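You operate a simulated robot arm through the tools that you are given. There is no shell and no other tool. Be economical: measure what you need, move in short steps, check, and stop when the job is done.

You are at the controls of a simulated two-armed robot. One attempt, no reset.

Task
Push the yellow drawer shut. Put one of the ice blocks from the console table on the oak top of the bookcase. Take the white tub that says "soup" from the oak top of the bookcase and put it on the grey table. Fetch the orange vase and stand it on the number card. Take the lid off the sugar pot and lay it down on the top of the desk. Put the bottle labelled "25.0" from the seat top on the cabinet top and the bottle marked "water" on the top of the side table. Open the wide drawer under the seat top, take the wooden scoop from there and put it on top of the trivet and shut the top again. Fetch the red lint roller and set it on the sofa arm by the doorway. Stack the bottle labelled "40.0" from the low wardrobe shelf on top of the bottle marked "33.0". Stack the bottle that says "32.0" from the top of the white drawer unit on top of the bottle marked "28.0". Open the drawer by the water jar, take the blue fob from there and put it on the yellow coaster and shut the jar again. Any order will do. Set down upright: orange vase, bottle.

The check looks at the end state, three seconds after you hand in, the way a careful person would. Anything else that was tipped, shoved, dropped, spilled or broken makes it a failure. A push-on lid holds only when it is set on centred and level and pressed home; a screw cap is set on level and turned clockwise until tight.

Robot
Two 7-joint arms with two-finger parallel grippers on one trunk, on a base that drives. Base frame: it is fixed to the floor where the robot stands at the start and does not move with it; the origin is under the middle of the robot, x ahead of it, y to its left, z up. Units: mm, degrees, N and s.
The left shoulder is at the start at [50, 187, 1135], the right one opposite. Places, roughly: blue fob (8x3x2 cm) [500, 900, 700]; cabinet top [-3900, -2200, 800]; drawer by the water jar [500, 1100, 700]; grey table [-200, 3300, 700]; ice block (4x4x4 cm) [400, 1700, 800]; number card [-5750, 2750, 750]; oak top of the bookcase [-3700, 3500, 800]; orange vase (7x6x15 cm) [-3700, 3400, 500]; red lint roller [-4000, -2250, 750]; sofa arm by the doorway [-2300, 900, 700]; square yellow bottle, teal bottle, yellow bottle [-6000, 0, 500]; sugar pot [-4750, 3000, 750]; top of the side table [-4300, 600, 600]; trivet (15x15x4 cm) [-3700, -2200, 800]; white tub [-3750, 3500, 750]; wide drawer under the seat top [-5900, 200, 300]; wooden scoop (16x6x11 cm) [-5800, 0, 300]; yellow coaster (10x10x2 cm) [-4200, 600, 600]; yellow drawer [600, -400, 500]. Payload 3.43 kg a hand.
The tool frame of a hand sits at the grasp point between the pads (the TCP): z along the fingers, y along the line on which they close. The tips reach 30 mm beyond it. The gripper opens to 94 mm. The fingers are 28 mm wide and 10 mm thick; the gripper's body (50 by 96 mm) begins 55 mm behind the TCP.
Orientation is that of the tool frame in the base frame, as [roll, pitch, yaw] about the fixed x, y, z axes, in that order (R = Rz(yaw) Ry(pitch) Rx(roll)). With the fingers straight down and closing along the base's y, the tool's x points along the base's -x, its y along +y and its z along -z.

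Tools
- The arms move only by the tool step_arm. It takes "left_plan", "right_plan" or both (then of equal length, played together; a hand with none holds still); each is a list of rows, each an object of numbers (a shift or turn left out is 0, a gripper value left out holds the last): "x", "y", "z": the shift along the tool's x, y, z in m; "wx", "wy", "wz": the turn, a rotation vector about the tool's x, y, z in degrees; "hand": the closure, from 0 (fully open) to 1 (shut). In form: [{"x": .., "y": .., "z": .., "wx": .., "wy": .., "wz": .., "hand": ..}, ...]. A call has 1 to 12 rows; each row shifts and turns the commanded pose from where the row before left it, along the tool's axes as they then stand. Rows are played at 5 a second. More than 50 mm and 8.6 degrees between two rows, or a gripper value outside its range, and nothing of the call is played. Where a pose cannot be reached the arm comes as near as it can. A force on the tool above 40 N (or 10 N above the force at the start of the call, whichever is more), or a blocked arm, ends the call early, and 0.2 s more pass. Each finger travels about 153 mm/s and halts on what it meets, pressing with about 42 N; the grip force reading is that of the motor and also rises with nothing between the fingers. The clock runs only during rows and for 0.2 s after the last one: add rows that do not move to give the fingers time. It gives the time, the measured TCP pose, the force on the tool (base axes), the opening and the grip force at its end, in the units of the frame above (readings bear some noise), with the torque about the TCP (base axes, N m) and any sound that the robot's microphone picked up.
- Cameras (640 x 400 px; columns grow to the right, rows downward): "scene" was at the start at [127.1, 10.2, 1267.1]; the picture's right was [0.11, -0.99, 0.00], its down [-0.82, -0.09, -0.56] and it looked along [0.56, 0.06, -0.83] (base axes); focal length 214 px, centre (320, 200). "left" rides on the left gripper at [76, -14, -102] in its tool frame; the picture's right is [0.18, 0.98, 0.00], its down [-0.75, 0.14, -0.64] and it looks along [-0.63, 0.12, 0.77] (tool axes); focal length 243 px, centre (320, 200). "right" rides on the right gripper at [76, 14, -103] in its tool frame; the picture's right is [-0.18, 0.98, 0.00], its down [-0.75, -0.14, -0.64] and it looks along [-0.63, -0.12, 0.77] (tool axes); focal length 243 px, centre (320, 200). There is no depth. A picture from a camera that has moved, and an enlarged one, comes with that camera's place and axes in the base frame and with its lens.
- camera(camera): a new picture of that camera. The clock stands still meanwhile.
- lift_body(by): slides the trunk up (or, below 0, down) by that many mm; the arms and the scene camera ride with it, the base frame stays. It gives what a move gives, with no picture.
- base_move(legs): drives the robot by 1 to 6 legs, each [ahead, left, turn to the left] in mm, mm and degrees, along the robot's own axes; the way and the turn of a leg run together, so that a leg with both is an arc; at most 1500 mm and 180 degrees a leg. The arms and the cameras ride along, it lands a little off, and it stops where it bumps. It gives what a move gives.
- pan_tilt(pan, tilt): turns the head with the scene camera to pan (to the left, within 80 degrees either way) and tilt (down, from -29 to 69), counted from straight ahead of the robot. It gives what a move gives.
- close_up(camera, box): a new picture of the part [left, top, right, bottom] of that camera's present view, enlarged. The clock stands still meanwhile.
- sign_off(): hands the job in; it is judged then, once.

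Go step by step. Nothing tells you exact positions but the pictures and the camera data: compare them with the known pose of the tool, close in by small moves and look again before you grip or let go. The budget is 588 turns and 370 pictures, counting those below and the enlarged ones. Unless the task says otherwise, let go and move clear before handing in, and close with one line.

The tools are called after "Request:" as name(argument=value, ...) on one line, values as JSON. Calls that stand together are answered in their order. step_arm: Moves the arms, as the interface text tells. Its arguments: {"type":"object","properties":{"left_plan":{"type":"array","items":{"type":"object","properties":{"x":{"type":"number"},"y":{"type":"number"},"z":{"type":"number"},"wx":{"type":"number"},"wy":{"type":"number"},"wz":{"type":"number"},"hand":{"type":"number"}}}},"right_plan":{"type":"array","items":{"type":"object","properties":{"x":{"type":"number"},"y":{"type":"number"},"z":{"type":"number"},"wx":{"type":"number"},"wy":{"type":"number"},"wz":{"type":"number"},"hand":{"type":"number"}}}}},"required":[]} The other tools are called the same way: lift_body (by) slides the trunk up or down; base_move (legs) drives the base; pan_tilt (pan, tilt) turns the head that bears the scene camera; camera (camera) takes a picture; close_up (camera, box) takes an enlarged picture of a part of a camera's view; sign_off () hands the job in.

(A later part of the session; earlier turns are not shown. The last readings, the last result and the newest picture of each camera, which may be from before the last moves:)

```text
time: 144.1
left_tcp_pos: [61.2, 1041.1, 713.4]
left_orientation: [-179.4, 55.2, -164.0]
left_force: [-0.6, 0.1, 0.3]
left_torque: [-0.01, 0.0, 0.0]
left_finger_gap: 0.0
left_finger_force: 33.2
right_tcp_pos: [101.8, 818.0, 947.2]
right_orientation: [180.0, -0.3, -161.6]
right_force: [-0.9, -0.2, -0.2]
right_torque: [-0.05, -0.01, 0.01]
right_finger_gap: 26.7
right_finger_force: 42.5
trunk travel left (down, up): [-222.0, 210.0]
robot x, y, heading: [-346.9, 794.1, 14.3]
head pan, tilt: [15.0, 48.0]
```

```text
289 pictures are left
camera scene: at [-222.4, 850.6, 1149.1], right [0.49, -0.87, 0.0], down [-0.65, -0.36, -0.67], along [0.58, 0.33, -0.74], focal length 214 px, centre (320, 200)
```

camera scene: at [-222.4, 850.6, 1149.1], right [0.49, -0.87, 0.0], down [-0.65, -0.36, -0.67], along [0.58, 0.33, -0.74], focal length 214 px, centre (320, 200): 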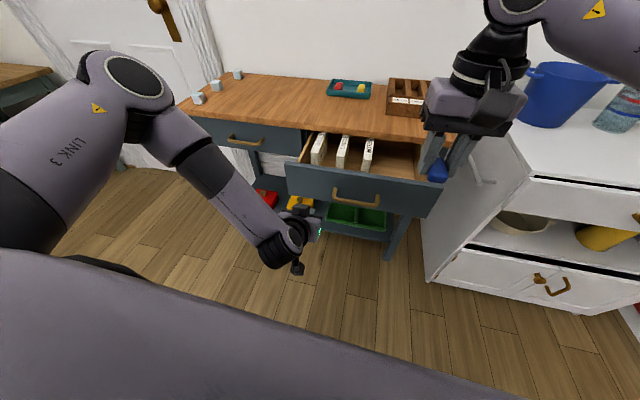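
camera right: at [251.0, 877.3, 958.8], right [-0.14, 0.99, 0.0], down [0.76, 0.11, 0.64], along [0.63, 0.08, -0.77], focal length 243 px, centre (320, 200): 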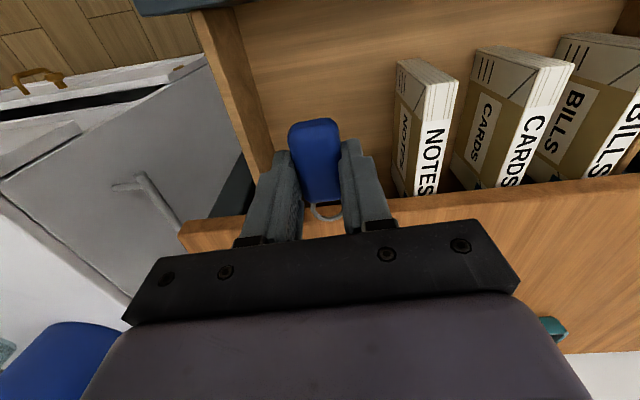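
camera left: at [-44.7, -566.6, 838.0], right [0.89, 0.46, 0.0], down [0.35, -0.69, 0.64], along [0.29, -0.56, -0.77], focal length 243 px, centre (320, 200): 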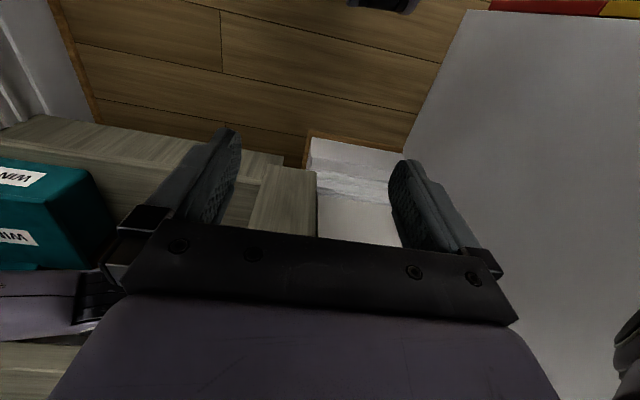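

I drive forward 255 mm to push the drawer nearly shut.

Request:
base_move(legs=[[150, 0, 0], [105, 0, 0]])

Request:
camera(camera="scene")

```text
time: 146.2
left_tcp_pos: [308.5, 1102.7, 711.7]
left_orientation: [-179.5, 55.2, -164.1]
left_force: [-0.4, -0.3, -0.7]
left_torque: [-0.01, 0.0, 0.01]
left_finger_gap: 0.3
left_finger_force: 32.8
right_tcp_pos: [349.0, 880.1, 947.9]
right_orientation: [-180.0, -0.2, -161.7]
right_force: [0.2, -0.1, -0.3]
right_torque: [0.0, 0.01, -0.02]
right_finger_gap: 26.5
right_finger_force: 41.6
trunk travel left (down, up): [-222.0, 210.0]
robot x, y, heading: [-100.8, 858.8, 14.2]
head pan, tilt: [15.0, 48.0]
```

```text
288 pictures are left
camera scene: at [25.1, 913.0, 1149.0], right [0.49, -0.87, 0.0], down [-0.65, -0.36, -0.67], along [0.58, 0.33, -0.74], focal length 214 px, centre (320, 200)
```

scene: 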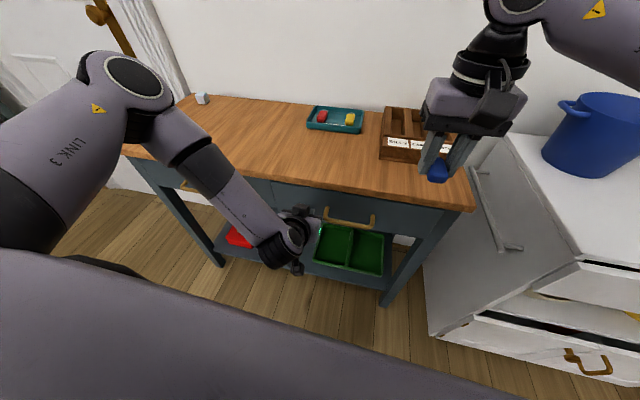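

Nearly shut. I press the last bit with the arm until it stops.

Request:
step_arm(left_plan=[{"z": 0.0082, "x": -0.0057}, {"z": 0.0082, "x": -0.0057}, {"z": 0.0082, "x": -0.0057}, {"z": 0.0082, "x": -0.0057}, {"z": 0.0082, "x": -0.0057}])

Request:
close_up(camera="scene", box=[200, 140, 480, 300])

```text
time: 147.1
left_tcp_pos: [328.1, 1106.1, 708.1]
left_orientation: [-179.4, 53.9, -164.5]
left_force: [-8.2, -2.9, 1.7]
left_torque: [-0.03, -0.04, -0.01]
left_finger_gap: 0.0
left_finger_force: 33.2
right_tcp_pos: [348.2, 880.5, 948.0]
right_orientation: [-180.0, -0.3, -161.6]
right_force: [1.3, 0.4, -0.5]
right_torque: [-0.01, -0.03, 0.01]
right_finger_gap: 26.7
right_finger_force: 42.2
trunk travel left (down, up): [-222.0, 210.0]
robot x, y, heading: [-95.8, 858.9, 14.4]
head pan, tilt: [15.0, 48.0]
stopped in row 4 (left hand): the force on the tool passed its limit (the readings are from after the stop); the commanded pose is now the measured one
```

```text
2.29 times, centred on (340, 220) of scene
camera zoom: at [23.9, 912.9, 1149.1], right [0.49, -0.87, 0.0], down [-0.65, -0.36, -0.67], along [0.58, 0.33, -0.74], focal length 490 px, centre (274, 154)
```

zoom: 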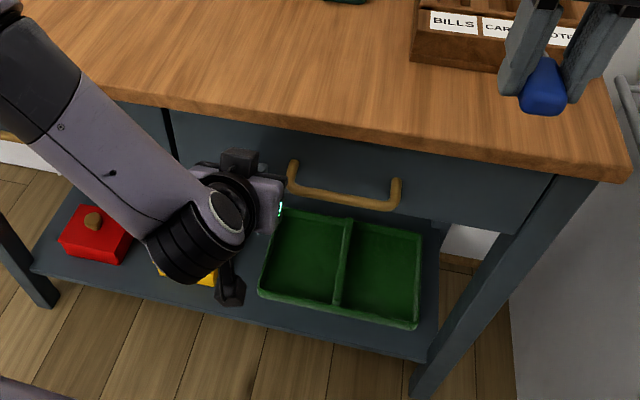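

The drawer is flush. Next is an ice block at the console's left end: I back off, restore the left hand, and drive over.

Request:
base_move(legs=[[-150, 0, 0]])

Request:
step_arm(left_plan=[{"z": -0.0258, "x": -0.0369}, {"z": -0.0258, "x": -0.0369}, {"z": -0.0258, "x": -0.0369}, {"z": -0.0258, "x": -0.0369}, {"z": -0.0258, "x": -0.0369, "hand": 0}, {"wy": 8.4}, {"wy": 8.4}, {"wy": 8.4}, {"wy": 8.4}, {"wy": 8.4}, {"wy": 8.4}, {"wy": 3.5}])

Request:
base_move(legs=[[0, 600, 0], [120, 0, 0]])

Request:
camera(camera="left")

Request:
camera(camera="scene")

```text
time: 148.4
left_tcp_pos: [185.3, 1070.8, 708.9]
left_orientation: [-179.4, 54.2, -164.2]
left_force: [-0.1, 0.6, -0.1]
left_torque: [0.01, -0.03, -0.01]
left_finger_gap: 0.1
left_finger_force: 32.8
right_tcp_pos: [206.0, 842.7, 948.1]
right_orientation: [-180.0, -0.3, -161.8]
right_force: [-0.5, -0.5, -1.1]
right_torque: [0.04, 0.0, 0.02]
right_finger_gap: 26.5
right_finger_force: 42.2
trunk travel left (down, up): [-222.0, 210.0]
robot x, y, heading: [-240.2, 821.7, 14.2]
head pan, tilt: [15.0, 48.0]
```

```text
time: 151.0
left_tcp_pos: [188.2, 1075.1, 933.4]
left_orientation: [-179.6, 0.1, -164.9]
left_force: [-1.0, 0.7, 0.5]
left_torque: [0.01, 0.0, 0.01]
left_finger_gap: 94.0
left_finger_force: 0.2
right_tcp_pos: [204.1, 842.9, 948.0]
right_orientation: [-180.0, -0.3, -161.7]
right_force: [1.1, 0.1, -0.3]
right_torque: [0.0, -0.03, 0.02]
right_finger_gap: 26.5
right_finger_force: 42.1
trunk travel left (down, up): [-222.0, 210.0]
robot x, y, heading: [-242.7, 819.4, 14.1]
head pan, tilt: [15.0, 48.0]
```

```text
time: 155.3
left_tcp_pos: [154.8, 1700.5, 933.7]
left_orientation: [-179.7, 0.2, -164.7]
left_force: [0.3, -0.7, 0.2]
left_torque: [0.01, 0.01, 0.01]
left_finger_gap: 94.0
left_finger_force: 0.2
right_tcp_pos: [170.0, 1469.3, 947.5]
right_orientation: [180.0, -0.2, -161.4]
right_force: [-0.2, -0.5, -0.1]
right_torque: [-0.02, -0.02, -0.02]
right_finger_gap: 26.7
right_finger_force: 42.3
trunk travel left (down, up): [-222.0, 210.0]
robot x, y, heading: [-278.7, 1447.8, 14.2]
head pan, tilt: [15.0, 48.0]
```

```text
286 pictures are left
camera left: at [84.6, 1668.0, 1034.1], right [-0.44, 0.9, -0.01], down [0.69, 0.34, 0.64], along [0.58, 0.28, -0.76], focal length 243 px, centre (320, 200)
```

left: 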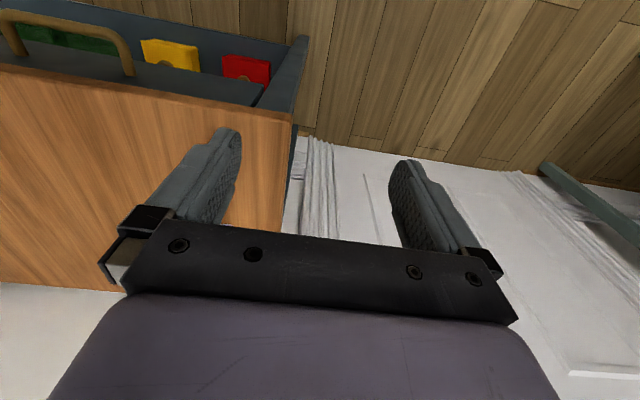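

```text
285 pictures are left
camera scene: at [-154.6, 1502.8, 1149.0], right [0.49, -0.87, 0.0], down [-0.65, -0.36, -0.67], along [0.58, 0.33, -0.74], focal length 214 px, centre (320, 200)
```

scene: 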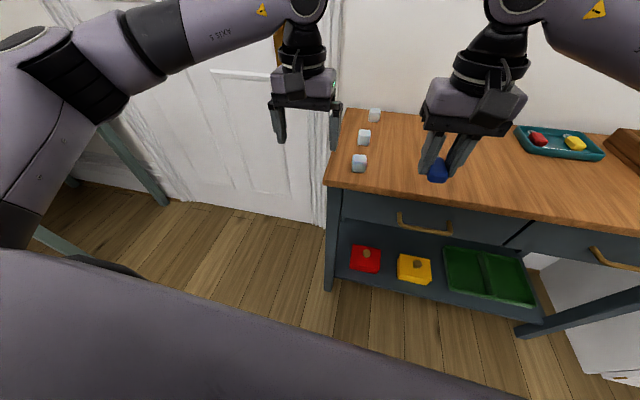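

The nearest ice block is at about (265,1628). I bring the left hand over it.

Request:
base_move(legs=[[85, -97, 0]])

Request:
camera(camera="left")

```text
time: 156.6
left_tcp_pos: [260.1, 1629.9, 933.4]
left_orientation: [-179.7, 0.2, -164.5]
left_force: [-0.2, 1.0, 0.4]
left_torque: [0.02, -0.01, -0.01]
left_finger_gap: 94.3
left_finger_force: 0.1
right_tcp_pos: [275.3, 1399.1, 948.1]
right_orientation: [180.0, -0.3, -161.5]
right_force: [0.1, 0.4, -0.6]
right_torque: [-0.02, -0.03, 0.02]
right_finger_gap: 26.4
right_finger_force: 42.1
trunk travel left (down, up): [-222.0, 210.0]
robot x, y, heading: [-172.5, 1376.2, 14.3]
head pan, tilt: [15.0, 48.0]
```

```text
284 pictures are left
camera left: at [190.6, 1596.5, 1034.2], right [-0.44, 0.9, -0.01], down [0.69, 0.34, 0.64], along [0.58, 0.28, -0.76], focal length 243 px, centre (320, 200)
```

left: 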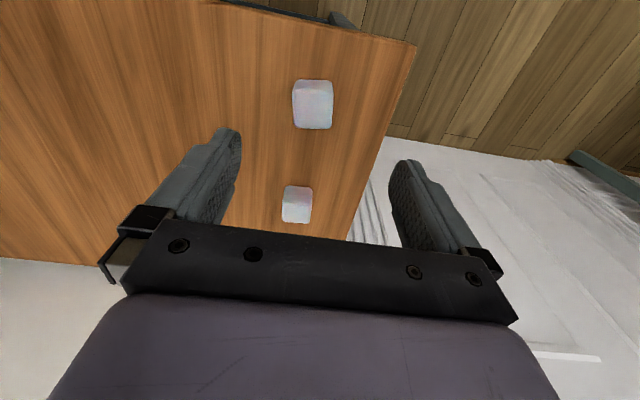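

The ice block is nearly under the hand. I align the yaw, go down to z 828 and grip.

Request:
step_arm(left_plan=[{"wz": -8, "y": -0.007}, {"z": 0.04}, {"z": 0.04}])

Request:
camera(camera="left")

```text
time: 157.4
left_tcp_pos: [261.3, 1623.7, 852.9]
left_orientation: [-179.5, 0.2, -156.6]
left_force: [0.2, -0.5, -0.3]
left_torque: [0.02, 0.0, -0.01]
left_finger_gap: 93.9
left_finger_force: 0.2
right_tcp_pos: [276.0, 1399.4, 945.8]
right_orientation: [180.0, -0.3, -161.5]
right_force: [-0.2, 0.0, 0.4]
right_torque: [-0.03, -0.03, -0.01]
right_finger_gap: 26.7
right_finger_force: 41.9
trunk travel left (down, up): [-222.0, 210.0]
robot x, y, heading: [-173.9, 1377.1, 14.5]
head pan, tilt: [15.0, 48.0]
```

```text
283 pictures are left
camera left: at [196.8, 1580.3, 953.6], right [-0.56, 0.83, -0.01], down [0.63, 0.43, 0.64], along [0.54, 0.36, -0.77], focal length 243 px, centre (320, 200)
```

left: 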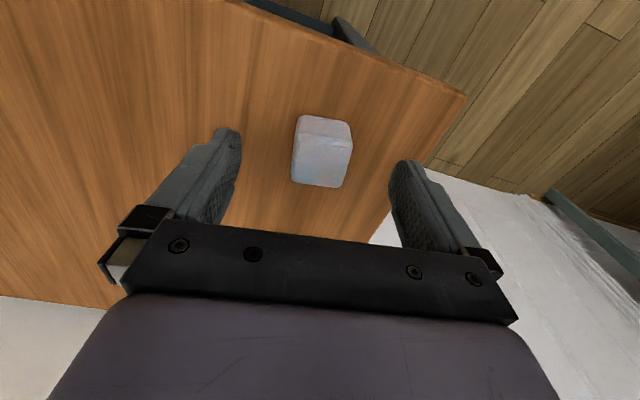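

Request:
step_arm(left_plan=[{"z": 0.013, "y": -0.002}, {"z": 0.012}, {"hand": 1}, {}, {}])

Request:
step_arm(left_plan=[{"z": -0.04}, {"z": -0.04}, {"z": -0.04}])

Request:
camera(camera="left")

```text
time: 158.6
left_tcp_pos: [262.1, 1622.9, 830.2]
left_orientation: [-179.5, 0.4, -156.6]
left_force: [-0.5, 7.3, 11.6]
left_torque: [0.41, 0.26, -0.09]
left_finger_gap: 37.2
left_finger_force: 42.1
right_tcp_pos: [276.1, 1399.0, 948.8]
right_orientation: [180.0, -0.3, -161.5]
right_force: [-0.7, 0.1, -0.6]
right_torque: [-0.02, 0.01, 0.01]
right_finger_gap: 26.5
right_finger_force: 42.0
trunk travel left (down, up): [-222.0, 210.0]
robot x, y, heading: [-170.6, 1376.6, 14.2]
head pan, tilt: [15.0, 48.0]
```

```text
time: 159.4
left_tcp_pos: [264.0, 1620.9, 948.2]
left_orientation: [-179.7, 0.2, -156.6]
left_force: [-1.5, 0.4, -0.9]
left_torque: [-0.02, 0.02, 0.0]
left_finger_gap: 37.3
left_finger_force: 42.3
right_tcp_pos: [275.2, 1399.6, 947.7]
right_orientation: [-180.0, -0.3, -161.5]
right_force: [-0.8, 0.1, -1.0]
right_torque: [0.02, 0.01, 0.0]
right_finger_gap: 26.6
right_finger_force: 41.7
trunk travel left (down, up): [-222.0, 210.0]
robot x, y, heading: [-173.8, 1374.1, 14.5]
head pan, tilt: [15.0, 48.0]
```

```text
282 pictures are left
camera left: at [198.9, 1578.2, 1049.5], right [-0.56, 0.83, -0.01], down [0.63, 0.43, 0.64], along [0.54, 0.36, -0.77], focal length 243 px, centre (320, 200)
```

left: 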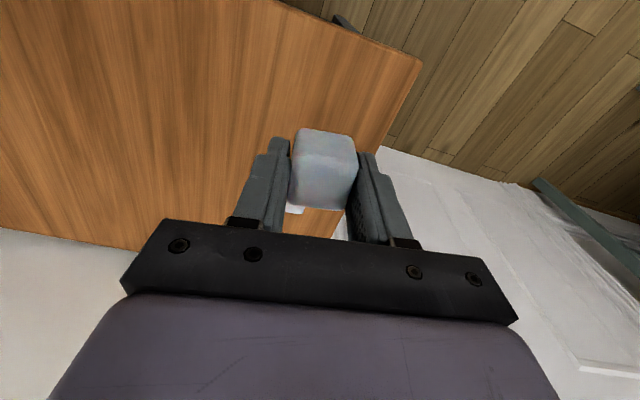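

Ice held in the left, fob in the right. I back away from the console and turn to look toward the bookcase.

Request:
base_move(legs=[[-400, 0, 0], [0, 0, 131]])

Request:
pan_tilt(pan=0, tilt=22)

Request:
camera(camera="scene")

```text
time: 167.3
left_tcp_pos: [-1025.6, 1440.7, 947.8]
left_orientation: [-179.6, 0.3, -24.9]
left_force: [-0.1, 0.0, -1.1]
left_torque: [0.01, 0.0, 0.01]
left_finger_gap: 37.5
left_finger_force: 42.2
right_tcp_pos: [-868.5, 1598.2, 948.6]
right_orientation: [179.9, -0.4, -29.9]
right_force: [-0.3, 0.1, 0.0]
right_torque: [-0.05, 0.02, -0.01]
right_finger_gap: 26.6
right_finger_force: 42.3
trunk travel left (down, up): [-222.0, 210.0]
robot x, y, heading: [-556.8, 1278.4, 146.0]
head pan, tilt: [15.0, 48.0]
```

```text
time: 168.2
left_tcp_pos: [-1026.1, 1440.1, 947.5]
left_orientation: [-179.6, 0.2, -25.0]
left_force: [0.3, -0.5, -0.6]
left_torque: [0.03, 0.01, 0.03]
left_finger_gap: 37.2
left_finger_force: 41.9
right_tcp_pos: [-869.0, 1598.5, 948.2]
right_orientation: [-180.0, -0.3, -29.9]
right_force: [-0.3, -0.3, -0.6]
right_torque: [0.0, -0.03, -0.02]
right_finger_gap: 26.7
right_finger_force: 41.9
trunk travel left (down, up): [-222.0, 210.0]
robot x, y, heading: [-554.2, 1278.5, 146.2]
head pan, tilt: [0.0, 22.0]
```

```text
281 pictures are left
camera scene: at [-681.8, 1364.6, 1188.6], right [0.56, 0.83, 0.0], down [0.31, -0.21, -0.93], along [-0.77, 0.52, -0.38], focal length 214 px, centre (320, 200)
```

scene: 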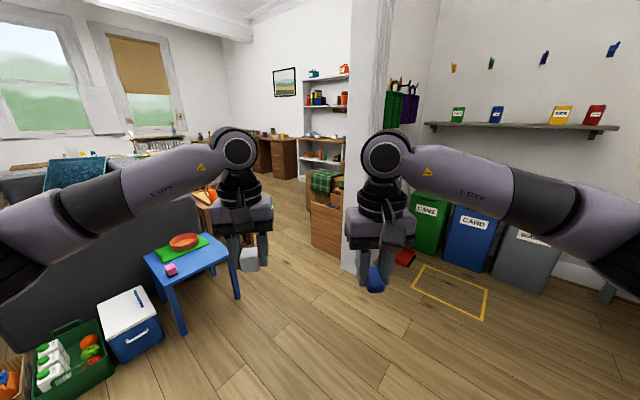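

Request:
close_up(camera="scene", box=[130, 50, 370, 250])

Request:
pan_tilt(pan=-70, tilt=25)

Request:
camera(camera="scene")

Request:
pan_tilt(pan=60, tilt=25)

Request:
camera(camera="scene")

```text
2.00 times, centred on (250, 150) of scene
camera zoom: at [-681.8, 1364.6, 1188.6], right [0.56, 0.83, 0.0], down [0.31, -0.21, -0.93], along [-0.77, 0.52, -0.38], focal length 429 px, centre (460, 300)
```

zoom: 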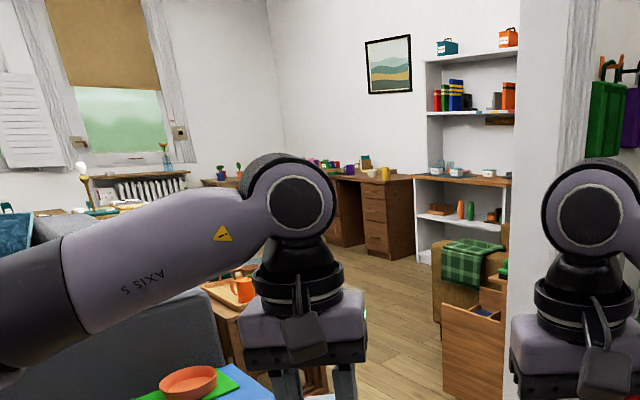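

```text
time: 169.6
left_tcp_pos: [-1027.6, 1440.2, 948.3]
left_orientation: [-179.6, 0.1, -25.1]
left_force: [0.4, 1.2, -0.2]
left_torque: [-0.02, 0.01, 0.0]
left_finger_gap: 37.3
left_finger_force: 42.1
right_tcp_pos: [-869.3, 1598.0, 947.0]
right_orientation: [-180.0, -0.3, -29.8]
right_force: [-0.3, 0.2, -0.4]
right_torque: [0.01, -0.03, -0.01]
right_finger_gap: 26.5
right_finger_force: 41.9
trunk travel left (down, up): [-222.0, 210.0]
robot x, y, heading: [-553.4, 1276.6, 146.0]
head pan, tilt: [-70.0, 25.0]
```

```text
279 pictures are left
camera scene: at [-582.6, 1402.2, 1183.8], right [0.97, -0.24, 0.0], down [-0.1, -0.41, -0.91], along [0.22, 0.88, -0.42], focal length 214 px, centre (320, 200)
```

scene: 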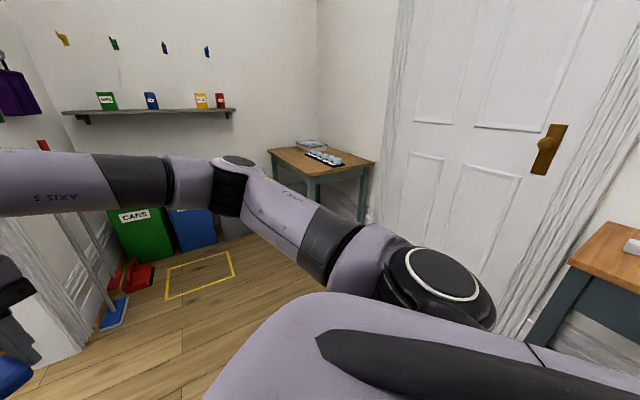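

```text
time: 171.8
left_tcp_pos: [-1027.5, 1440.8, 949.7]
left_orientation: [-179.6, 0.3, -25.0]
left_force: [-0.2, 0.7, 0.3]
left_torque: [0.03, -0.03, 0.03]
left_finger_gap: 37.1
left_finger_force: 41.8
right_tcp_pos: [-870.0, 1597.9, 947.0]
right_orientation: [180.0, -0.3, -30.0]
right_force: [-0.4, -0.2, 0.3]
right_torque: [-0.01, 0.0, -0.02]
right_finger_gap: 26.8
right_finger_force: 42.2
trunk travel left (down, up): [-222.0, 210.0]
robot x, y, heading: [-552.7, 1277.8, 146.0]
head pan, tilt: [60.0, 25.0]
```

```text
278 pictures are left
camera scene: at [-687.6, 1272.4, 1183.8], right [-0.44, 0.9, 0.0], down [0.38, 0.18, -0.91], along [-0.81, -0.4, -0.42], focal length 214 px, centre (320, 200)
```

scene: 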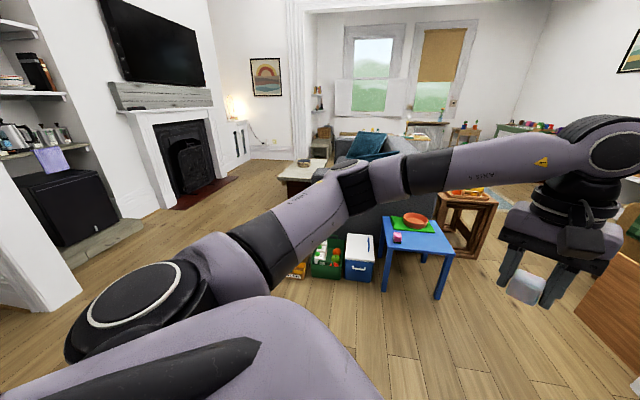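

There is a passage between the blue table (left) and the wooden chest (right). I drive to its mouth and look again.

Request:
base_move(legs=[[750, 200, 0], [0, 0, 6]])

Request:
pan_tilt(pan=0, tilt=35)

Request:
camera(camera="scene")

```text
time: 176.5
left_tcp_pos: [-1772.4, 1645.4, 948.9]
left_orientation: [-179.5, 0.2, -19.3]
left_force: [0.3, 0.2, 0.6]
left_torque: [0.0, -0.02, 0.0]
left_finger_gap: 37.2
left_finger_force: 41.7
right_tcp_pos: [-1631.4, 1815.8, 947.5]
right_orientation: [180.0, -0.2, -24.2]
right_force: [-0.4, 0.2, -0.3]
right_torque: [-0.02, 0.01, -0.02]
right_finger_gap: 26.6
right_finger_force: 42.2
trunk travel left (down, up): [-222.0, 210.0]
robot x, y, heading: [-1286.4, 1530.5, 151.9]
head pan, tilt: [60.0, 25.0]
```

```text
time: 177.8
left_tcp_pos: [-1772.3, 1643.6, 948.1]
left_orientation: [-179.5, 0.2, -19.3]
left_force: [0.1, -0.1, -0.5]
left_torque: [0.04, 0.03, -0.01]
left_finger_gap: 37.1
left_finger_force: 41.5
right_tcp_pos: [-1631.2, 1816.0, 948.4]
right_orientation: [180.0, -0.2, -24.2]
right_force: [0.2, -0.6, -0.5]
right_torque: [0.03, 0.01, -0.01]
right_finger_gap: 26.9
right_finger_force: 42.0
trunk travel left (down, up): [-222.0, 210.0]
robot x, y, heading: [-1287.4, 1530.5, 152.0]
head pan, tilt: [0.0, 35.0]
```

```text
277 pictures are left
camera scene: at [-1416.7, 1601.0, 1168.1], right [0.47, 0.88, 0.0], down [0.51, -0.27, -0.82], along [-0.72, 0.39, -0.57], focal length 214 px, centre (320, 200)
```

scene: 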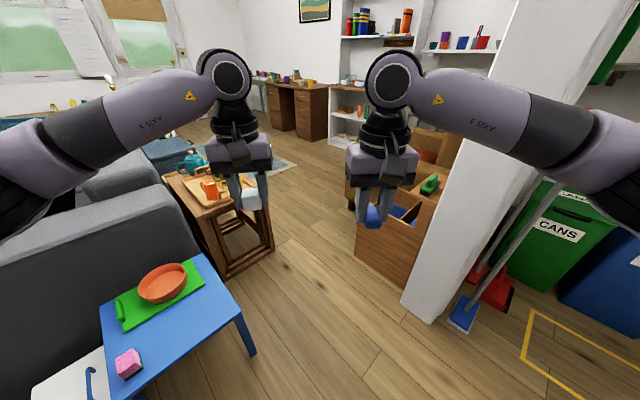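

The corridor is about 590 mm wide and I am near its middle line. I extend the right arm so its elbow tucks in, then drive through slowly.

Request:
step_arm(right_plan=[{"x": -0.04, "y": 0.01}, {"x": -0.04, "y": 0.01}, {"x": -0.04, "y": 0.01}, {"x": -0.04, "y": 0.01}])

Request:
base_move(legs=[[450, 20, 0], [450, 0, 0]])

Request:
camera(camera="scene")

```text
time: 178.8
left_tcp_pos: [-1772.2, 1645.9, 948.6]
left_orientation: [-179.8, 0.2, -19.4]
left_force: [-0.1, 1.2, -1.0]
left_torque: [-0.12, 0.02, -0.03]
left_finger_gap: 37.1
left_finger_force: 42.1
right_tcp_pos: [-1777.3, 1846.7, 941.0]
right_orientation: [-180.0, -0.4, -24.1]
right_force: [-0.3, 0.9, -1.6]
right_torque: [0.0, 0.02, 0.02]
right_finger_gap: 26.4
right_finger_force: 42.1
right hand out of reach, approached as far as the arm can: row 4
trunk travel left (down, up): [-222.0, 210.0]
robot x, y, heading: [-1286.9, 1527.5, 151.5]
head pan, tilt: [0.0, 35.0]
```

```text
time: 181.4
left_tcp_pos: [-2133.4, 1831.8, 948.9]
left_orientation: [-179.6, 0.3, -19.1]
left_force: [1.2, 0.4, -0.2]
left_torque: [-0.03, -0.01, 0.01]
left_finger_gap: 37.2
left_finger_force: 42.2
right_tcp_pos: [-2140.5, 2033.8, 942.8]
right_orientation: [180.0, -0.4, -23.8]
right_force: [0.1, -0.2, -0.9]
right_torque: [0.03, 0.03, 0.0]
right_finger_gap: 26.5
right_finger_force: 42.1
trunk travel left (down, up): [-222.0, 210.0]
robot x, y, heading: [-1645.6, 1718.1, 152.2]
head pan, tilt: [0.0, 35.0]
stopped in leg 1: the robot was blocked; the commanded pose is now the measured one
```

```text
276 pictures are left
camera scene: at [-1776.7, 1791.6, 1168.1], right [0.47, 0.88, 0.0], down [0.51, -0.27, -0.82], along [-0.72, 0.38, -0.57], focal length 214 px, centre (320, 200)
```

scene: 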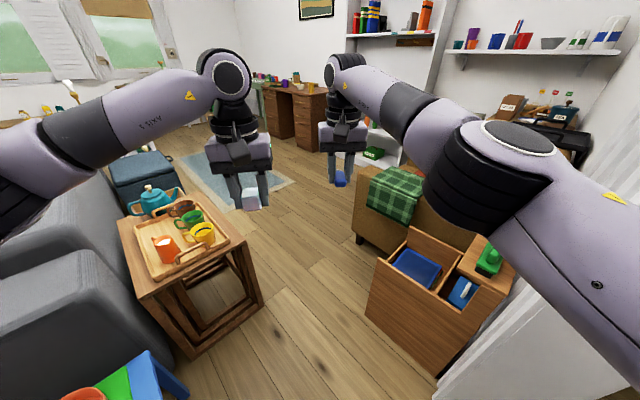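

Blocked at the mouth. I look down to both sides to see what touches.

Request:
pan_tilt(pan=60, tilt=60)

Request:
camera(camera="scene")

Request:
pan_tilt(pan=-60, tilt=50)

Request:
camera(camera="scene")

```text
time: 182.7
left_tcp_pos: [-2133.0, 1832.4, 948.7]
left_orientation: [-179.6, 0.3, -19.0]
left_force: [0.9, 0.1, -0.2]
left_torque: [0.01, 0.0, 0.01]
left_finger_gap: 37.3
left_finger_force: 42.3
right_tcp_pos: [-2140.9, 2034.7, 941.6]
right_orientation: [-180.0, -0.4, -23.8]
right_force: [0.8, 0.3, -0.8]
right_torque: [0.02, 0.0, -0.04]
right_finger_gap: 26.8
right_finger_force: 41.8
trunk travel left (down, up): [-222.0, 210.0]
robot x, y, heading: [-1642.7, 1723.8, 152.1]
head pan, tilt: [60.0, 60.0]
```

```text
275 pictures are left
camera scene: at [-1755.6, 1715.2, 1133.8], right [-0.53, 0.85, 0.0], down [0.73, 0.46, -0.5], along [-0.42, -0.27, -0.87], focal length 214 px, centre (320, 200)
```

scene: 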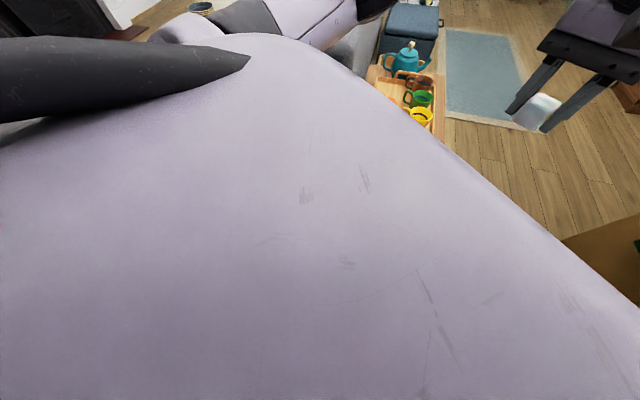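

```text
time: 184.7
left_tcp_pos: [-2132.9, 1832.4, 948.6]
left_orientation: [-179.6, 0.2, -19.1]
left_force: [-0.5, 0.2, -0.4]
left_torque: [0.0, -0.02, 0.01]
left_finger_gap: 37.2
left_finger_force: 42.2
right_tcp_pos: [-2140.9, 2033.6, 942.0]
right_orientation: [-179.9, -0.3, -23.8]
right_force: [0.3, 0.2, -0.2]
right_torque: [0.0, -0.02, 0.03]
right_finger_gap: 26.7
right_finger_force: 41.9
trunk travel left (down, up): [-222.0, 210.0]
robot x, y, heading: [-1643.6, 1721.8, 151.9]
head pan, tilt: [-60.0, 50.0]
```

```text
274 pictures are left
camera scene: at [-1702.0, 1827.5, 1146.3], right [1.0, 0.04, 0.0], down [0.03, -0.77, -0.64], along [-0.02, 0.64, -0.77], focal length 214 px, centre (320, 200)
```

scene: 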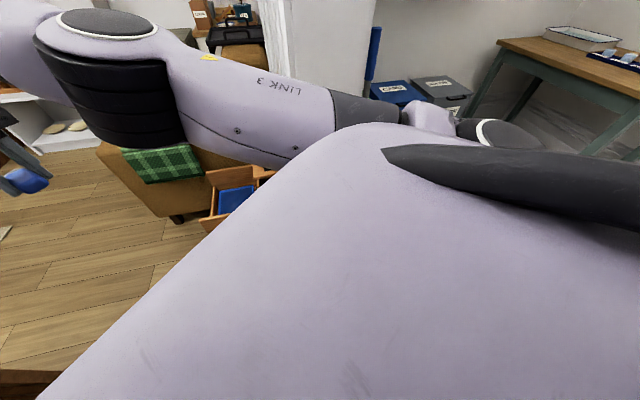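

I back a little, shift right 45 mm, and try forward again.

Request:
base_move(legs=[[-60, 0, 0], [0, -45, 0], [200, 0, 0]])

```text
time: 187.3
left_tcp_pos: [-2231.4, 1934.1, 948.5]
left_orientation: [-179.7, 0.3, -18.9]
left_force: [0.8, -0.2, -0.3]
left_torque: [-0.02, 0.02, -0.03]
left_finger_gap: 37.3
left_finger_force: 42.6
right_tcp_pos: [-2239.2, 2137.0, 941.8]
right_orientation: [-180.0, -0.4, -23.8]
right_force: [-0.8, -0.1, -0.6]
right_torque: [-0.01, 0.03, 0.0]
right_finger_gap: 26.6
right_finger_force: 41.8
trunk travel left (down, up): [-222.0, 210.0]
robot x, y, heading: [-1741.3, 1822.3, 151.9]
head pan, tilt: [-60.0, 50.0]
```

The blue table was the obstacle; I'm now past it. The next gap (~578 mm) is tight, so I turn the left hand's camera back to view my own base and measure it.

Request:
step_arm(left_plan=[{"wz": 8.5}, {"wz": 8.5}, {"wz": 8.5}, {"wz": 8.5}, {"wz": 8.5}, {"wz": 8.5}, {"wz": 8.5}, {"wz": 8.5}, {"wz": 8.5}, {"wz": 8.5}, {"wz": 8.5}, {"wz": 8.5}])

Request:
camera(camera="left")

```text
time: 189.9
left_tcp_pos: [-2230.3, 1923.6, 946.5]
left_orientation: [-179.7, 0.6, -80.2]
left_force: [0.5, -0.1, -0.5]
left_torque: [0.0, 0.02, 0.01]
left_finger_gap: 37.0
left_finger_force: 42.1
left hand out of reach, approached as far as the arm can: row 8, 9, 10, 11, 12
right_tcp_pos: [-2238.8, 2134.9, 941.8]
right_orientation: [-179.9, -0.3, -23.7]
right_force: [-0.6, 0.1, -0.5]
right_torque: [0.0, -0.02, 0.02]
right_finger_gap: 26.5
right_finger_force: 42.6
trunk travel left (down, up): [-222.0, 210.0]
robot x, y, heading: [-1741.2, 1822.6, 152.3]
head pan, tilt: [-60.0, 50.0]
```

```text
273 pictures are left
camera left: at [-2203.1, 1850.7, 1047.0], right [-0.94, -0.35, -0.01], down [-0.27, 0.71, 0.65], along [-0.22, 0.61, -0.76], focal length 243 px, centre (320, 200)
```

left: 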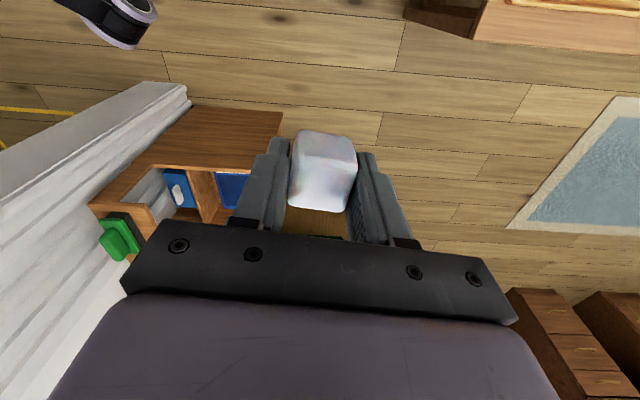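

The view shows the gap ahead but not the base clearly. I restore the hand, then try: forward past the blue table, shift left to the gap's centre, and ease forward.

Request:
step_arm(left_plan=[{"wz": -8.5}, {"wz": -8.5}, {"wz": -8.5}, {"wz": -8.5}, {"wz": -8.5}, {"wz": -8.5}, {"wz": -8.5}])

Request:
base_move(legs=[[260, 0, 0]])

Request:
pan_tilt(pan=0, tilt=50)

Request:
camera(camera="scene")

```text
time: 191.5
left_tcp_pos: [-2231.5, 1925.7, 946.3]
left_orientation: [-179.4, 0.0, -20.6]
left_force: [0.0, 0.9, -0.8]
left_torque: [0.03, -0.02, 0.0]
left_finger_gap: 37.4
left_finger_force: 42.1
right_tcp_pos: [-2239.6, 2135.4, 941.7]
right_orientation: [180.0, -0.3, -23.7]
right_force: [-0.1, -0.7, -0.3]
right_torque: [-0.03, 0.0, 0.03]
right_finger_gap: 26.3
right_finger_force: 42.2
trunk travel left (down, up): [-222.0, 210.0]
robot x, y, heading: [-1743.4, 1821.9, 152.3]
head pan, tilt: [-60.0, 50.0]
```

```text
time: 193.4
left_tcp_pos: [-2457.1, 2044.9, 947.3]
left_orientation: [-179.4, 0.0, -20.9]
left_force: [0.1, 0.0, -1.4]
left_torque: [-0.01, 0.02, 0.0]
left_finger_gap: 37.4
left_finger_force: 42.2
right_tcp_pos: [-2465.5, 2255.4, 942.0]
right_orientation: [-180.0, -0.2, -23.7]
right_force: [0.0, 1.0, -0.5]
right_torque: [0.01, 0.03, 0.02]
right_finger_gap: 26.5
right_finger_force: 41.7
trunk travel left (down, up): [-222.0, 210.0]
robot x, y, heading: [-1970.2, 1941.8, 152.3]
head pan, tilt: [-60.0, 50.0]
```

```text
time: 194.7
left_tcp_pos: [-2457.9, 2044.4, 946.0]
left_orientation: [-179.3, 0.0, -20.9]
left_force: [0.1, -0.1, -1.2]
left_torque: [-0.02, 0.03, 0.01]
left_finger_gap: 37.4
left_finger_force: 41.9
right_tcp_pos: [-2465.2, 2254.9, 942.0]
right_orientation: [179.9, -0.2, -23.8]
right_force: [0.7, -0.1, -0.5]
right_torque: [0.0, -0.01, -0.03]
right_finger_gap: 26.6
right_finger_force: 41.9
trunk travel left (down, up): [-222.0, 210.0]
robot x, y, heading: [-1967.7, 1945.9, 152.3]
head pan, tilt: [0.0, 50.0]
```

```text
272 pictures are left
camera scene: at [-2091.8, 2008.2, 1146.3], right [0.47, 0.88, 0.0], down [0.68, -0.36, -0.64], along [-0.57, 0.3, -0.77], focal length 214 px, centre (320, 200)
```

scene: 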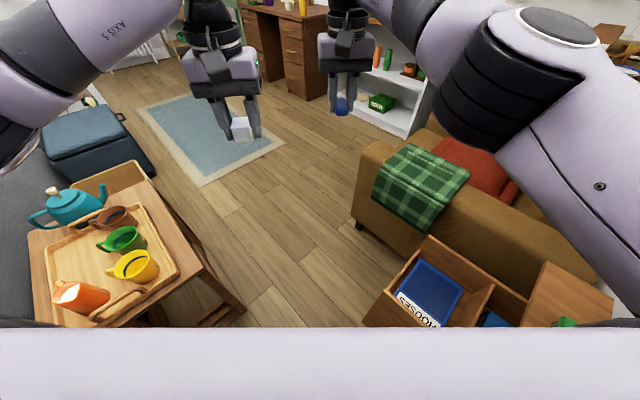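

I shift left to the gap's centre line and ease forward.

Request:
base_move(legs=[[0, 88, 0], [150, 0, 0]])

```text
time: 196.7
left_tcp_pos: [-2629.9, 2040.2, 945.9]
left_orientation: [-179.4, 0.0, -21.1]
left_force: [0.1, 0.0, -0.7]
left_torque: [0.0, -0.04, 0.03]
left_finger_gap: 37.2
left_finger_force: 41.5
right_tcp_pos: [-2637.2, 2249.9, 941.7]
right_orientation: [-179.9, -0.4, -23.9]
right_force: [-0.3, 0.4, -0.5]
right_torque: [0.0, 0.03, 0.02]
right_finger_gap: 26.7
right_finger_force: 41.9
trunk travel left (down, up): [-222.0, 210.0]
robot x, y, heading: [-2139.9, 1936.7, 152.1]
head pan, tilt: [0.0, 50.0]
```

No bump. I continue.

Request:
base_move(legs=[[150, 0, 0], [150, 0, 0]])

```text
time: 197.9
left_tcp_pos: [-2676.2, 2054.6, 946.3]
left_orientation: [-179.4, -0.1, -20.7]
left_force: [-0.5, -0.3, -0.8]
left_torque: [0.01, -0.03, 0.02]
left_finger_gap: 37.3
left_finger_force: 42.4
right_tcp_pos: [-2683.6, 2264.1, 942.0]
right_orientation: [-179.9, -0.2, -23.6]
right_force: [0.3, -0.4, 0.7]
right_torque: [0.03, -0.01, 0.01]
right_finger_gap: 26.7
right_finger_force: 41.9
trunk travel left (down, up): [-222.0, 210.0]
robot x, y, heading: [-2186.5, 1952.0, 151.9]
head pan, tilt: [0.0, 50.0]
stopped in leg 1: the robot was blocked; the commanded pose is now the measured one
```

The base is a circle of about 343 mm radius, so this gap is impassable. I retreat and take the long way round the sofa, through the fireplace side.

Request:
base_move(legs=[[-150, 0, 0], [0, -94, 0], [-750, 0, 0], [0, 0, 127]])

Request:
pan_tilt(pan=-45, tilt=25)

Request:
camera(camera="scene")

```text
time: 209.0
left_tcp_pos: [-1128.1, 1163.4, 945.7]
left_orientation: [-179.4, -0.1, 107.0]
left_force: [-0.3, -0.1, -1.5]
left_torque: [0.0, 0.02, -0.01]
left_finger_gap: 37.2
left_finger_force: 42.1
right_tcp_pos: [-1288.3, 1028.0, 942.0]
right_orientation: [180.0, -0.3, 104.2]
right_force: [-0.7, 0.0, 0.2]
right_torque: [-0.02, -0.01, 0.02]
right_finger_gap: 26.6
right_finger_force: 41.9
trunk travel left (down, up): [-222.0, 210.0]
robot x, y, heading: [-1345.2, 1611.3, -80.1]
head pan, tilt: [0.0, 50.0]
```

```text
time: 210.1
left_tcp_pos: [-1128.1, 1162.7, 946.7]
left_orientation: [-179.3, 0.0, 106.9]
left_force: [-0.9, 0.1, -0.5]
left_torque: [0.03, 0.02, 0.03]
left_finger_gap: 37.3
left_finger_force: 42.3
right_tcp_pos: [-1288.9, 1029.0, 941.6]
right_orientation: [-180.0, -0.4, 104.2]
right_force: [0.5, -1.0, 0.2]
right_torque: [0.05, 0.01, -0.01]
right_finger_gap: 26.4
right_finger_force: 42.1
trunk travel left (down, up): [-222.0, 210.0]
robot x, y, heading: [-1348.0, 1613.0, -79.9]
head pan, tilt: [-45.0, 25.0]
```

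```text
271 pictures are left
camera scene: at [-1390.5, 1480.0, 1183.8], right [-0.82, 0.57, 0.0], down [0.24, 0.35, -0.91], along [-0.52, -0.74, -0.42], focal length 214 px, centre (320, 200)
```

scene: 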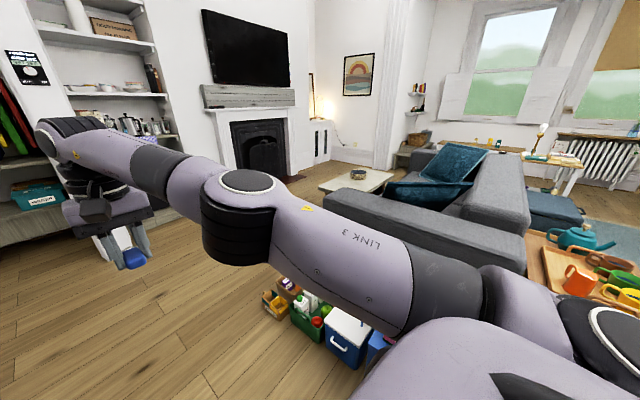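

The way south is clear. I drive along it and turn toward the fireplace room.

Request:
base_move(legs=[[1300, 0, 0], [0, 0, -52]])

Request:
pan_tilt(pan=0, tilt=22)

Request:
camera(camera="scene")

```text
time: 218.8
left_tcp_pos: [-1338.5, -87.2, 945.3]
left_orientation: [-179.4, -0.2, 55.7]
left_force: [0.3, -0.4, -0.8]
left_torque: [0.0, 0.01, -0.01]
left_finger_gap: 37.4
left_finger_force: 42.3
right_tcp_pos: [-1544.4, -45.5, 943.2]
right_orientation: [-179.8, -0.3, 52.8]
right_force: [0.1, 0.0, -0.3]
right_torque: [-0.01, -0.05, 0.03]
right_finger_gap: 26.5
right_finger_force: 41.6
trunk travel left (down, up): [-222.0, 210.0]
robot x, y, heading: [-1123.1, 364.5, -131.4]
head pan, tilt: [-45.0, 25.0]
```

```text
time: 219.9
left_tcp_pos: [-1339.3, -88.2, 947.2]
left_orientation: [-179.3, -0.2, 55.7]
left_force: [-1.1, 0.7, -0.3]
left_torque: [-0.06, 0.01, 0.02]
left_finger_gap: 37.3
left_finger_force: 42.4
right_tcp_pos: [-1543.8, -45.0, 941.6]
right_orientation: [-179.8, -0.4, 53.0]
right_force: [-0.1, 0.7, 0.1]
right_torque: [-0.01, 0.03, 0.0]
right_finger_gap: 26.5
right_finger_force: 42.0
trunk travel left (down, up): [-222.0, 210.0]
robot x, y, heading: [-1125.3, 358.2, -131.4]
head pan, tilt: [0.0, 22.0]
```

```text
270 pictures are left
camera scene: at [-1227.7, 251.7, 1188.7], right [-0.75, 0.66, 0.0], down [0.25, 0.28, -0.93], along [-0.61, -0.69, -0.37], focal length 214 px, centre (320, 200)
```

scene: 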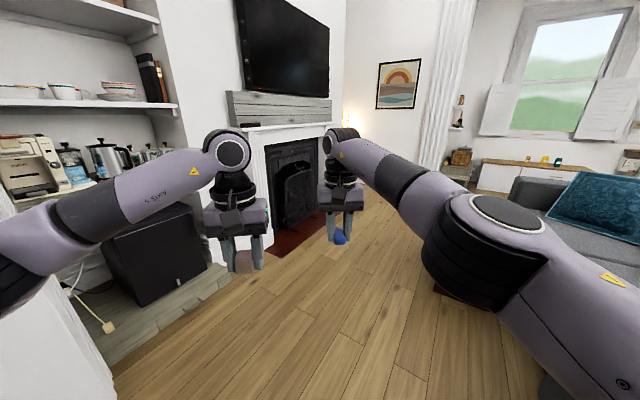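

Clear floor ahead. I drive to about (-2100,-700) and turn to face west.

Request:
base_move(legs=[[1400, 0, 0], [0, 0, -50]])

Request:
camera(camera="scene")

Request:
pan_tilt(pan=-55, tilt=25)

Request:
camera(camera="scene")

```text
time: 229.1
left_tcp_pos: [-2530.4, -832.8, 946.0]
left_orientation: [-179.4, -0.1, 6.9]
left_force: [-0.2, 1.0, 0.4]
left_torque: [0.0, -0.01, 0.0]
left_finger_gap: 37.0
left_finger_force: 41.6
right_tcp_pos: [-2634.8, -651.6, 942.2]
right_orientation: [-179.8, -0.4, 4.2]
right_force: [-1.6, -0.5, -0.5]
right_torque: [-0.02, -0.01, 0.02]
right_finger_gap: 26.4
right_finger_force: 42.3
trunk travel left (down, up): [-222.0, 210.0]
robot x, y, heading: [-2050.6, -697.3, 180.1]
head pan, tilt: [0.0, 22.0]
```

```text
269 pictures are left
camera scene: at [-2204.8, -694.2, 1188.7], right [0.0, 1.0, 0.0], down [0.37, 0.0, -0.93], along [-0.93, 0.0, -0.37], focal length 214 px, centre (320, 200)
```

scene: 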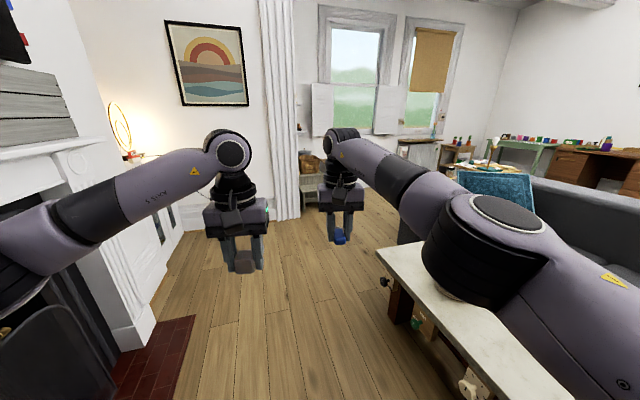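

```text
time: 230.4
left_tcp_pos: [-2531.4, -832.8, 945.0]
left_orientation: [-179.4, -0.1, 6.9]
left_force: [0.6, -0.8, -0.4]
left_torque: [0.0, 0.0, 0.03]
left_finger_gap: 36.9
left_finger_force: 41.8
right_tcp_pos: [-2635.0, -651.5, 941.9]
right_orientation: [-179.8, -0.4, 4.1]
right_force: [0.5, 0.5, 0.2]
right_torque: [0.05, -0.01, -0.03]
right_finger_gap: 26.5
right_finger_force: 42.0
trunk travel left (down, up): [-222.0, 210.0]
robot x, y, heading: [-2049.3, -697.8, 179.7]
head pan, tilt: [-55.0, 25.0]
```

```text
268 pictures are left
camera scene: at [-2164.6, -619.0, 1183.8], right [0.82, 0.57, 0.0], down [0.24, -0.35, -0.91], along [-0.52, 0.74, -0.42], focal length 214 px, centre (320, 200)
```

scene: 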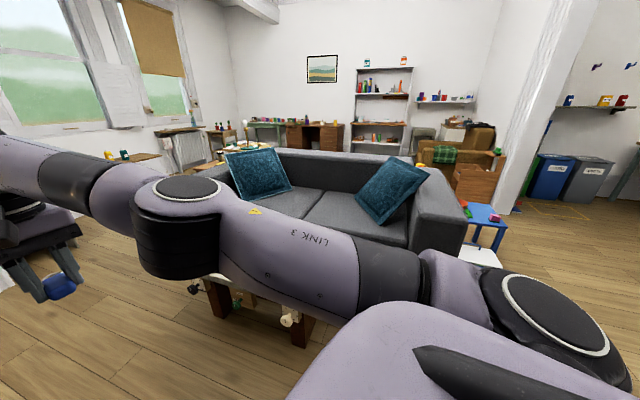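

The west side is open. I zoom on the side table past the sofa's left end and on the window-seat area.

Request:
close_up(camera="scene", box=[90, 100, 290, 225])

Request:
base_move(legs=[[300, 140, 0], [1200, 0, 0]])

Request:
pan_tilt(pan=-60, tilt=25)

Request:
camera(camera="scene")

Request:
pan_tilt(pan=0, tilt=25)

Request:
camera(camera="scene")

```text
3.20 times, centred on (190, 162) of scene
camera zoom: at [-2164.6, -619.0, 1183.8], right [0.82, 0.57, 0.0], down [0.24, -0.35, -0.91], along [-0.52, 0.74, -0.42], focal length 686 px, centre (736, 320)
```

zoom: 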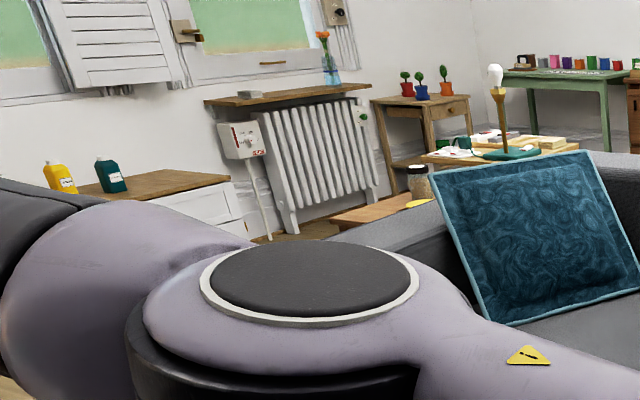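

```text
time: 238.3
left_tcp_pos: [-4044.7, -957.7, 945.8]
left_orientation: [-179.4, -0.2, 6.7]
left_force: [0.2, -1.1, -0.2]
left_torque: [-0.02, 0.03, 0.01]
left_finger_gap: 37.1
left_finger_force: 41.6
right_tcp_pos: [-4147.9, -774.5, 942.4]
right_orientation: [-179.8, -0.3, 3.9]
right_force: [-0.2, 0.5, -0.7]
right_torque: [0.04, -0.02, 0.01]
right_finger_gap: 26.6
right_finger_force: 42.2
trunk travel left (down, up): [-222.0, 210.0]
robot x, y, heading: [-3566.1, -823.4, 179.5]
head pan, tilt: [-55.0, 25.0]
```

```text
time: 238.9
left_tcp_pos: [-4045.5, -958.1, 946.3]
left_orientation: [-179.4, -0.2, 6.7]
left_force: [0.9, -0.6, -0.6]
left_torque: [0.02, -0.01, -0.02]
left_finger_gap: 37.3
left_finger_force: 42.2
right_tcp_pos: [-4146.0, -775.3, 941.0]
right_orientation: [-179.9, -0.3, 3.9]
right_force: [-0.6, 0.8, 0.0]
right_torque: [0.01, -0.02, -0.03]
right_finger_gap: 26.5
right_finger_force: 42.0
trunk travel left (down, up): [-222.0, 210.0]
robot x, y, heading: [-3566.4, -825.4, 179.3]
head pan, tilt: [-60.0, 25.0]
```

```text
266 pictures are left
camera scene: at [-3670.2, -740.5, 1183.8], right [0.87, 0.49, 0.0], down [0.21, -0.37, -0.91], along [-0.45, 0.79, -0.42], focal length 214 px, centre (320, 200)
```

scene: 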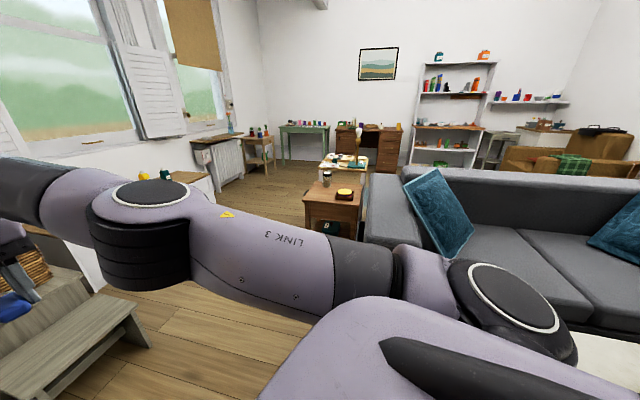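

```text
time: 240.2
left_tcp_pos: [-4044.1, -957.7, 945.7]
left_orientation: [-179.5, -0.2, 6.7]
left_force: [0.7, -0.7, 0.4]
left_torque: [0.02, -0.02, 0.01]
left_finger_gap: 37.4
left_finger_force: 42.3
right_tcp_pos: [-4147.5, -775.3, 942.0]
right_orientation: [-179.9, -0.3, 3.9]
right_force: [0.6, 0.3, -0.4]
right_torque: [-0.02, 0.0, -0.01]
right_finger_gap: 26.5
right_finger_force: 42.2
trunk travel left (down, up): [-222.0, 210.0]
robot x, y, heading: [-3566.3, -822.9, 179.9]
head pan, tilt: [0.0, 25.0]
```

```text
265 pictures are left
camera scene: at [-3716.8, -819.8, 1183.8], right [0.01, 1.0, 0.0], down [0.42, 0.0, -0.91], along [-0.91, 0.01, -0.42], focal length 214 px, centre (320, 200)
```

scene: 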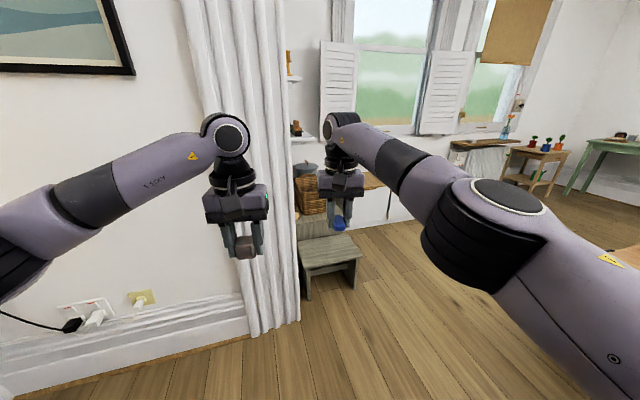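

The side table stands at the sofa's west end. I zoom on it.

Request:
pan_tilt(pan=-60, tilt=25)

Request:
close_up(camera="scene", box=[270, 140, 430, 240])

```text
time: 241.6
left_tcp_pos: [-4045.0, -957.5, 944.8]
left_orientation: [-179.4, -0.2, 6.8]
left_force: [0.5, 0.0, -1.0]
left_torque: [0.03, 0.0, -0.04]
left_finger_gap: 37.5
left_finger_force: 42.4
right_tcp_pos: [-4147.0, -775.5, 942.1]
right_orientation: [-179.9, -0.2, 3.9]
right_force: [-0.2, -0.3, -0.7]
right_torque: [-0.02, 0.04, -0.03]
right_finger_gap: 26.4
right_finger_force: 41.9
trunk travel left (down, up): [-222.0, 210.0]
robot x, y, heading: [-3563.4, -826.6, 179.6]
head pan, tilt: [-60.0, 25.0]
```

```text
4.00 times, centred on (350, 190) of scene
camera zoom: at [-3670.2, -740.5, 1183.8], right [0.87, 0.49, 0.0], down [0.21, -0.37, -0.91], along [-0.45, 0.79, -0.42], focal length 858 px, centre (200, 240)
```

zoom: 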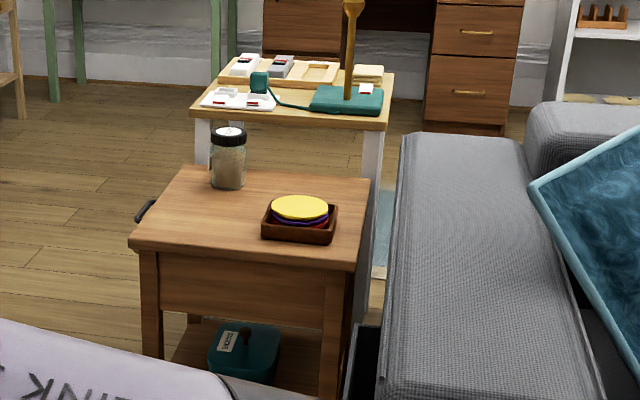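

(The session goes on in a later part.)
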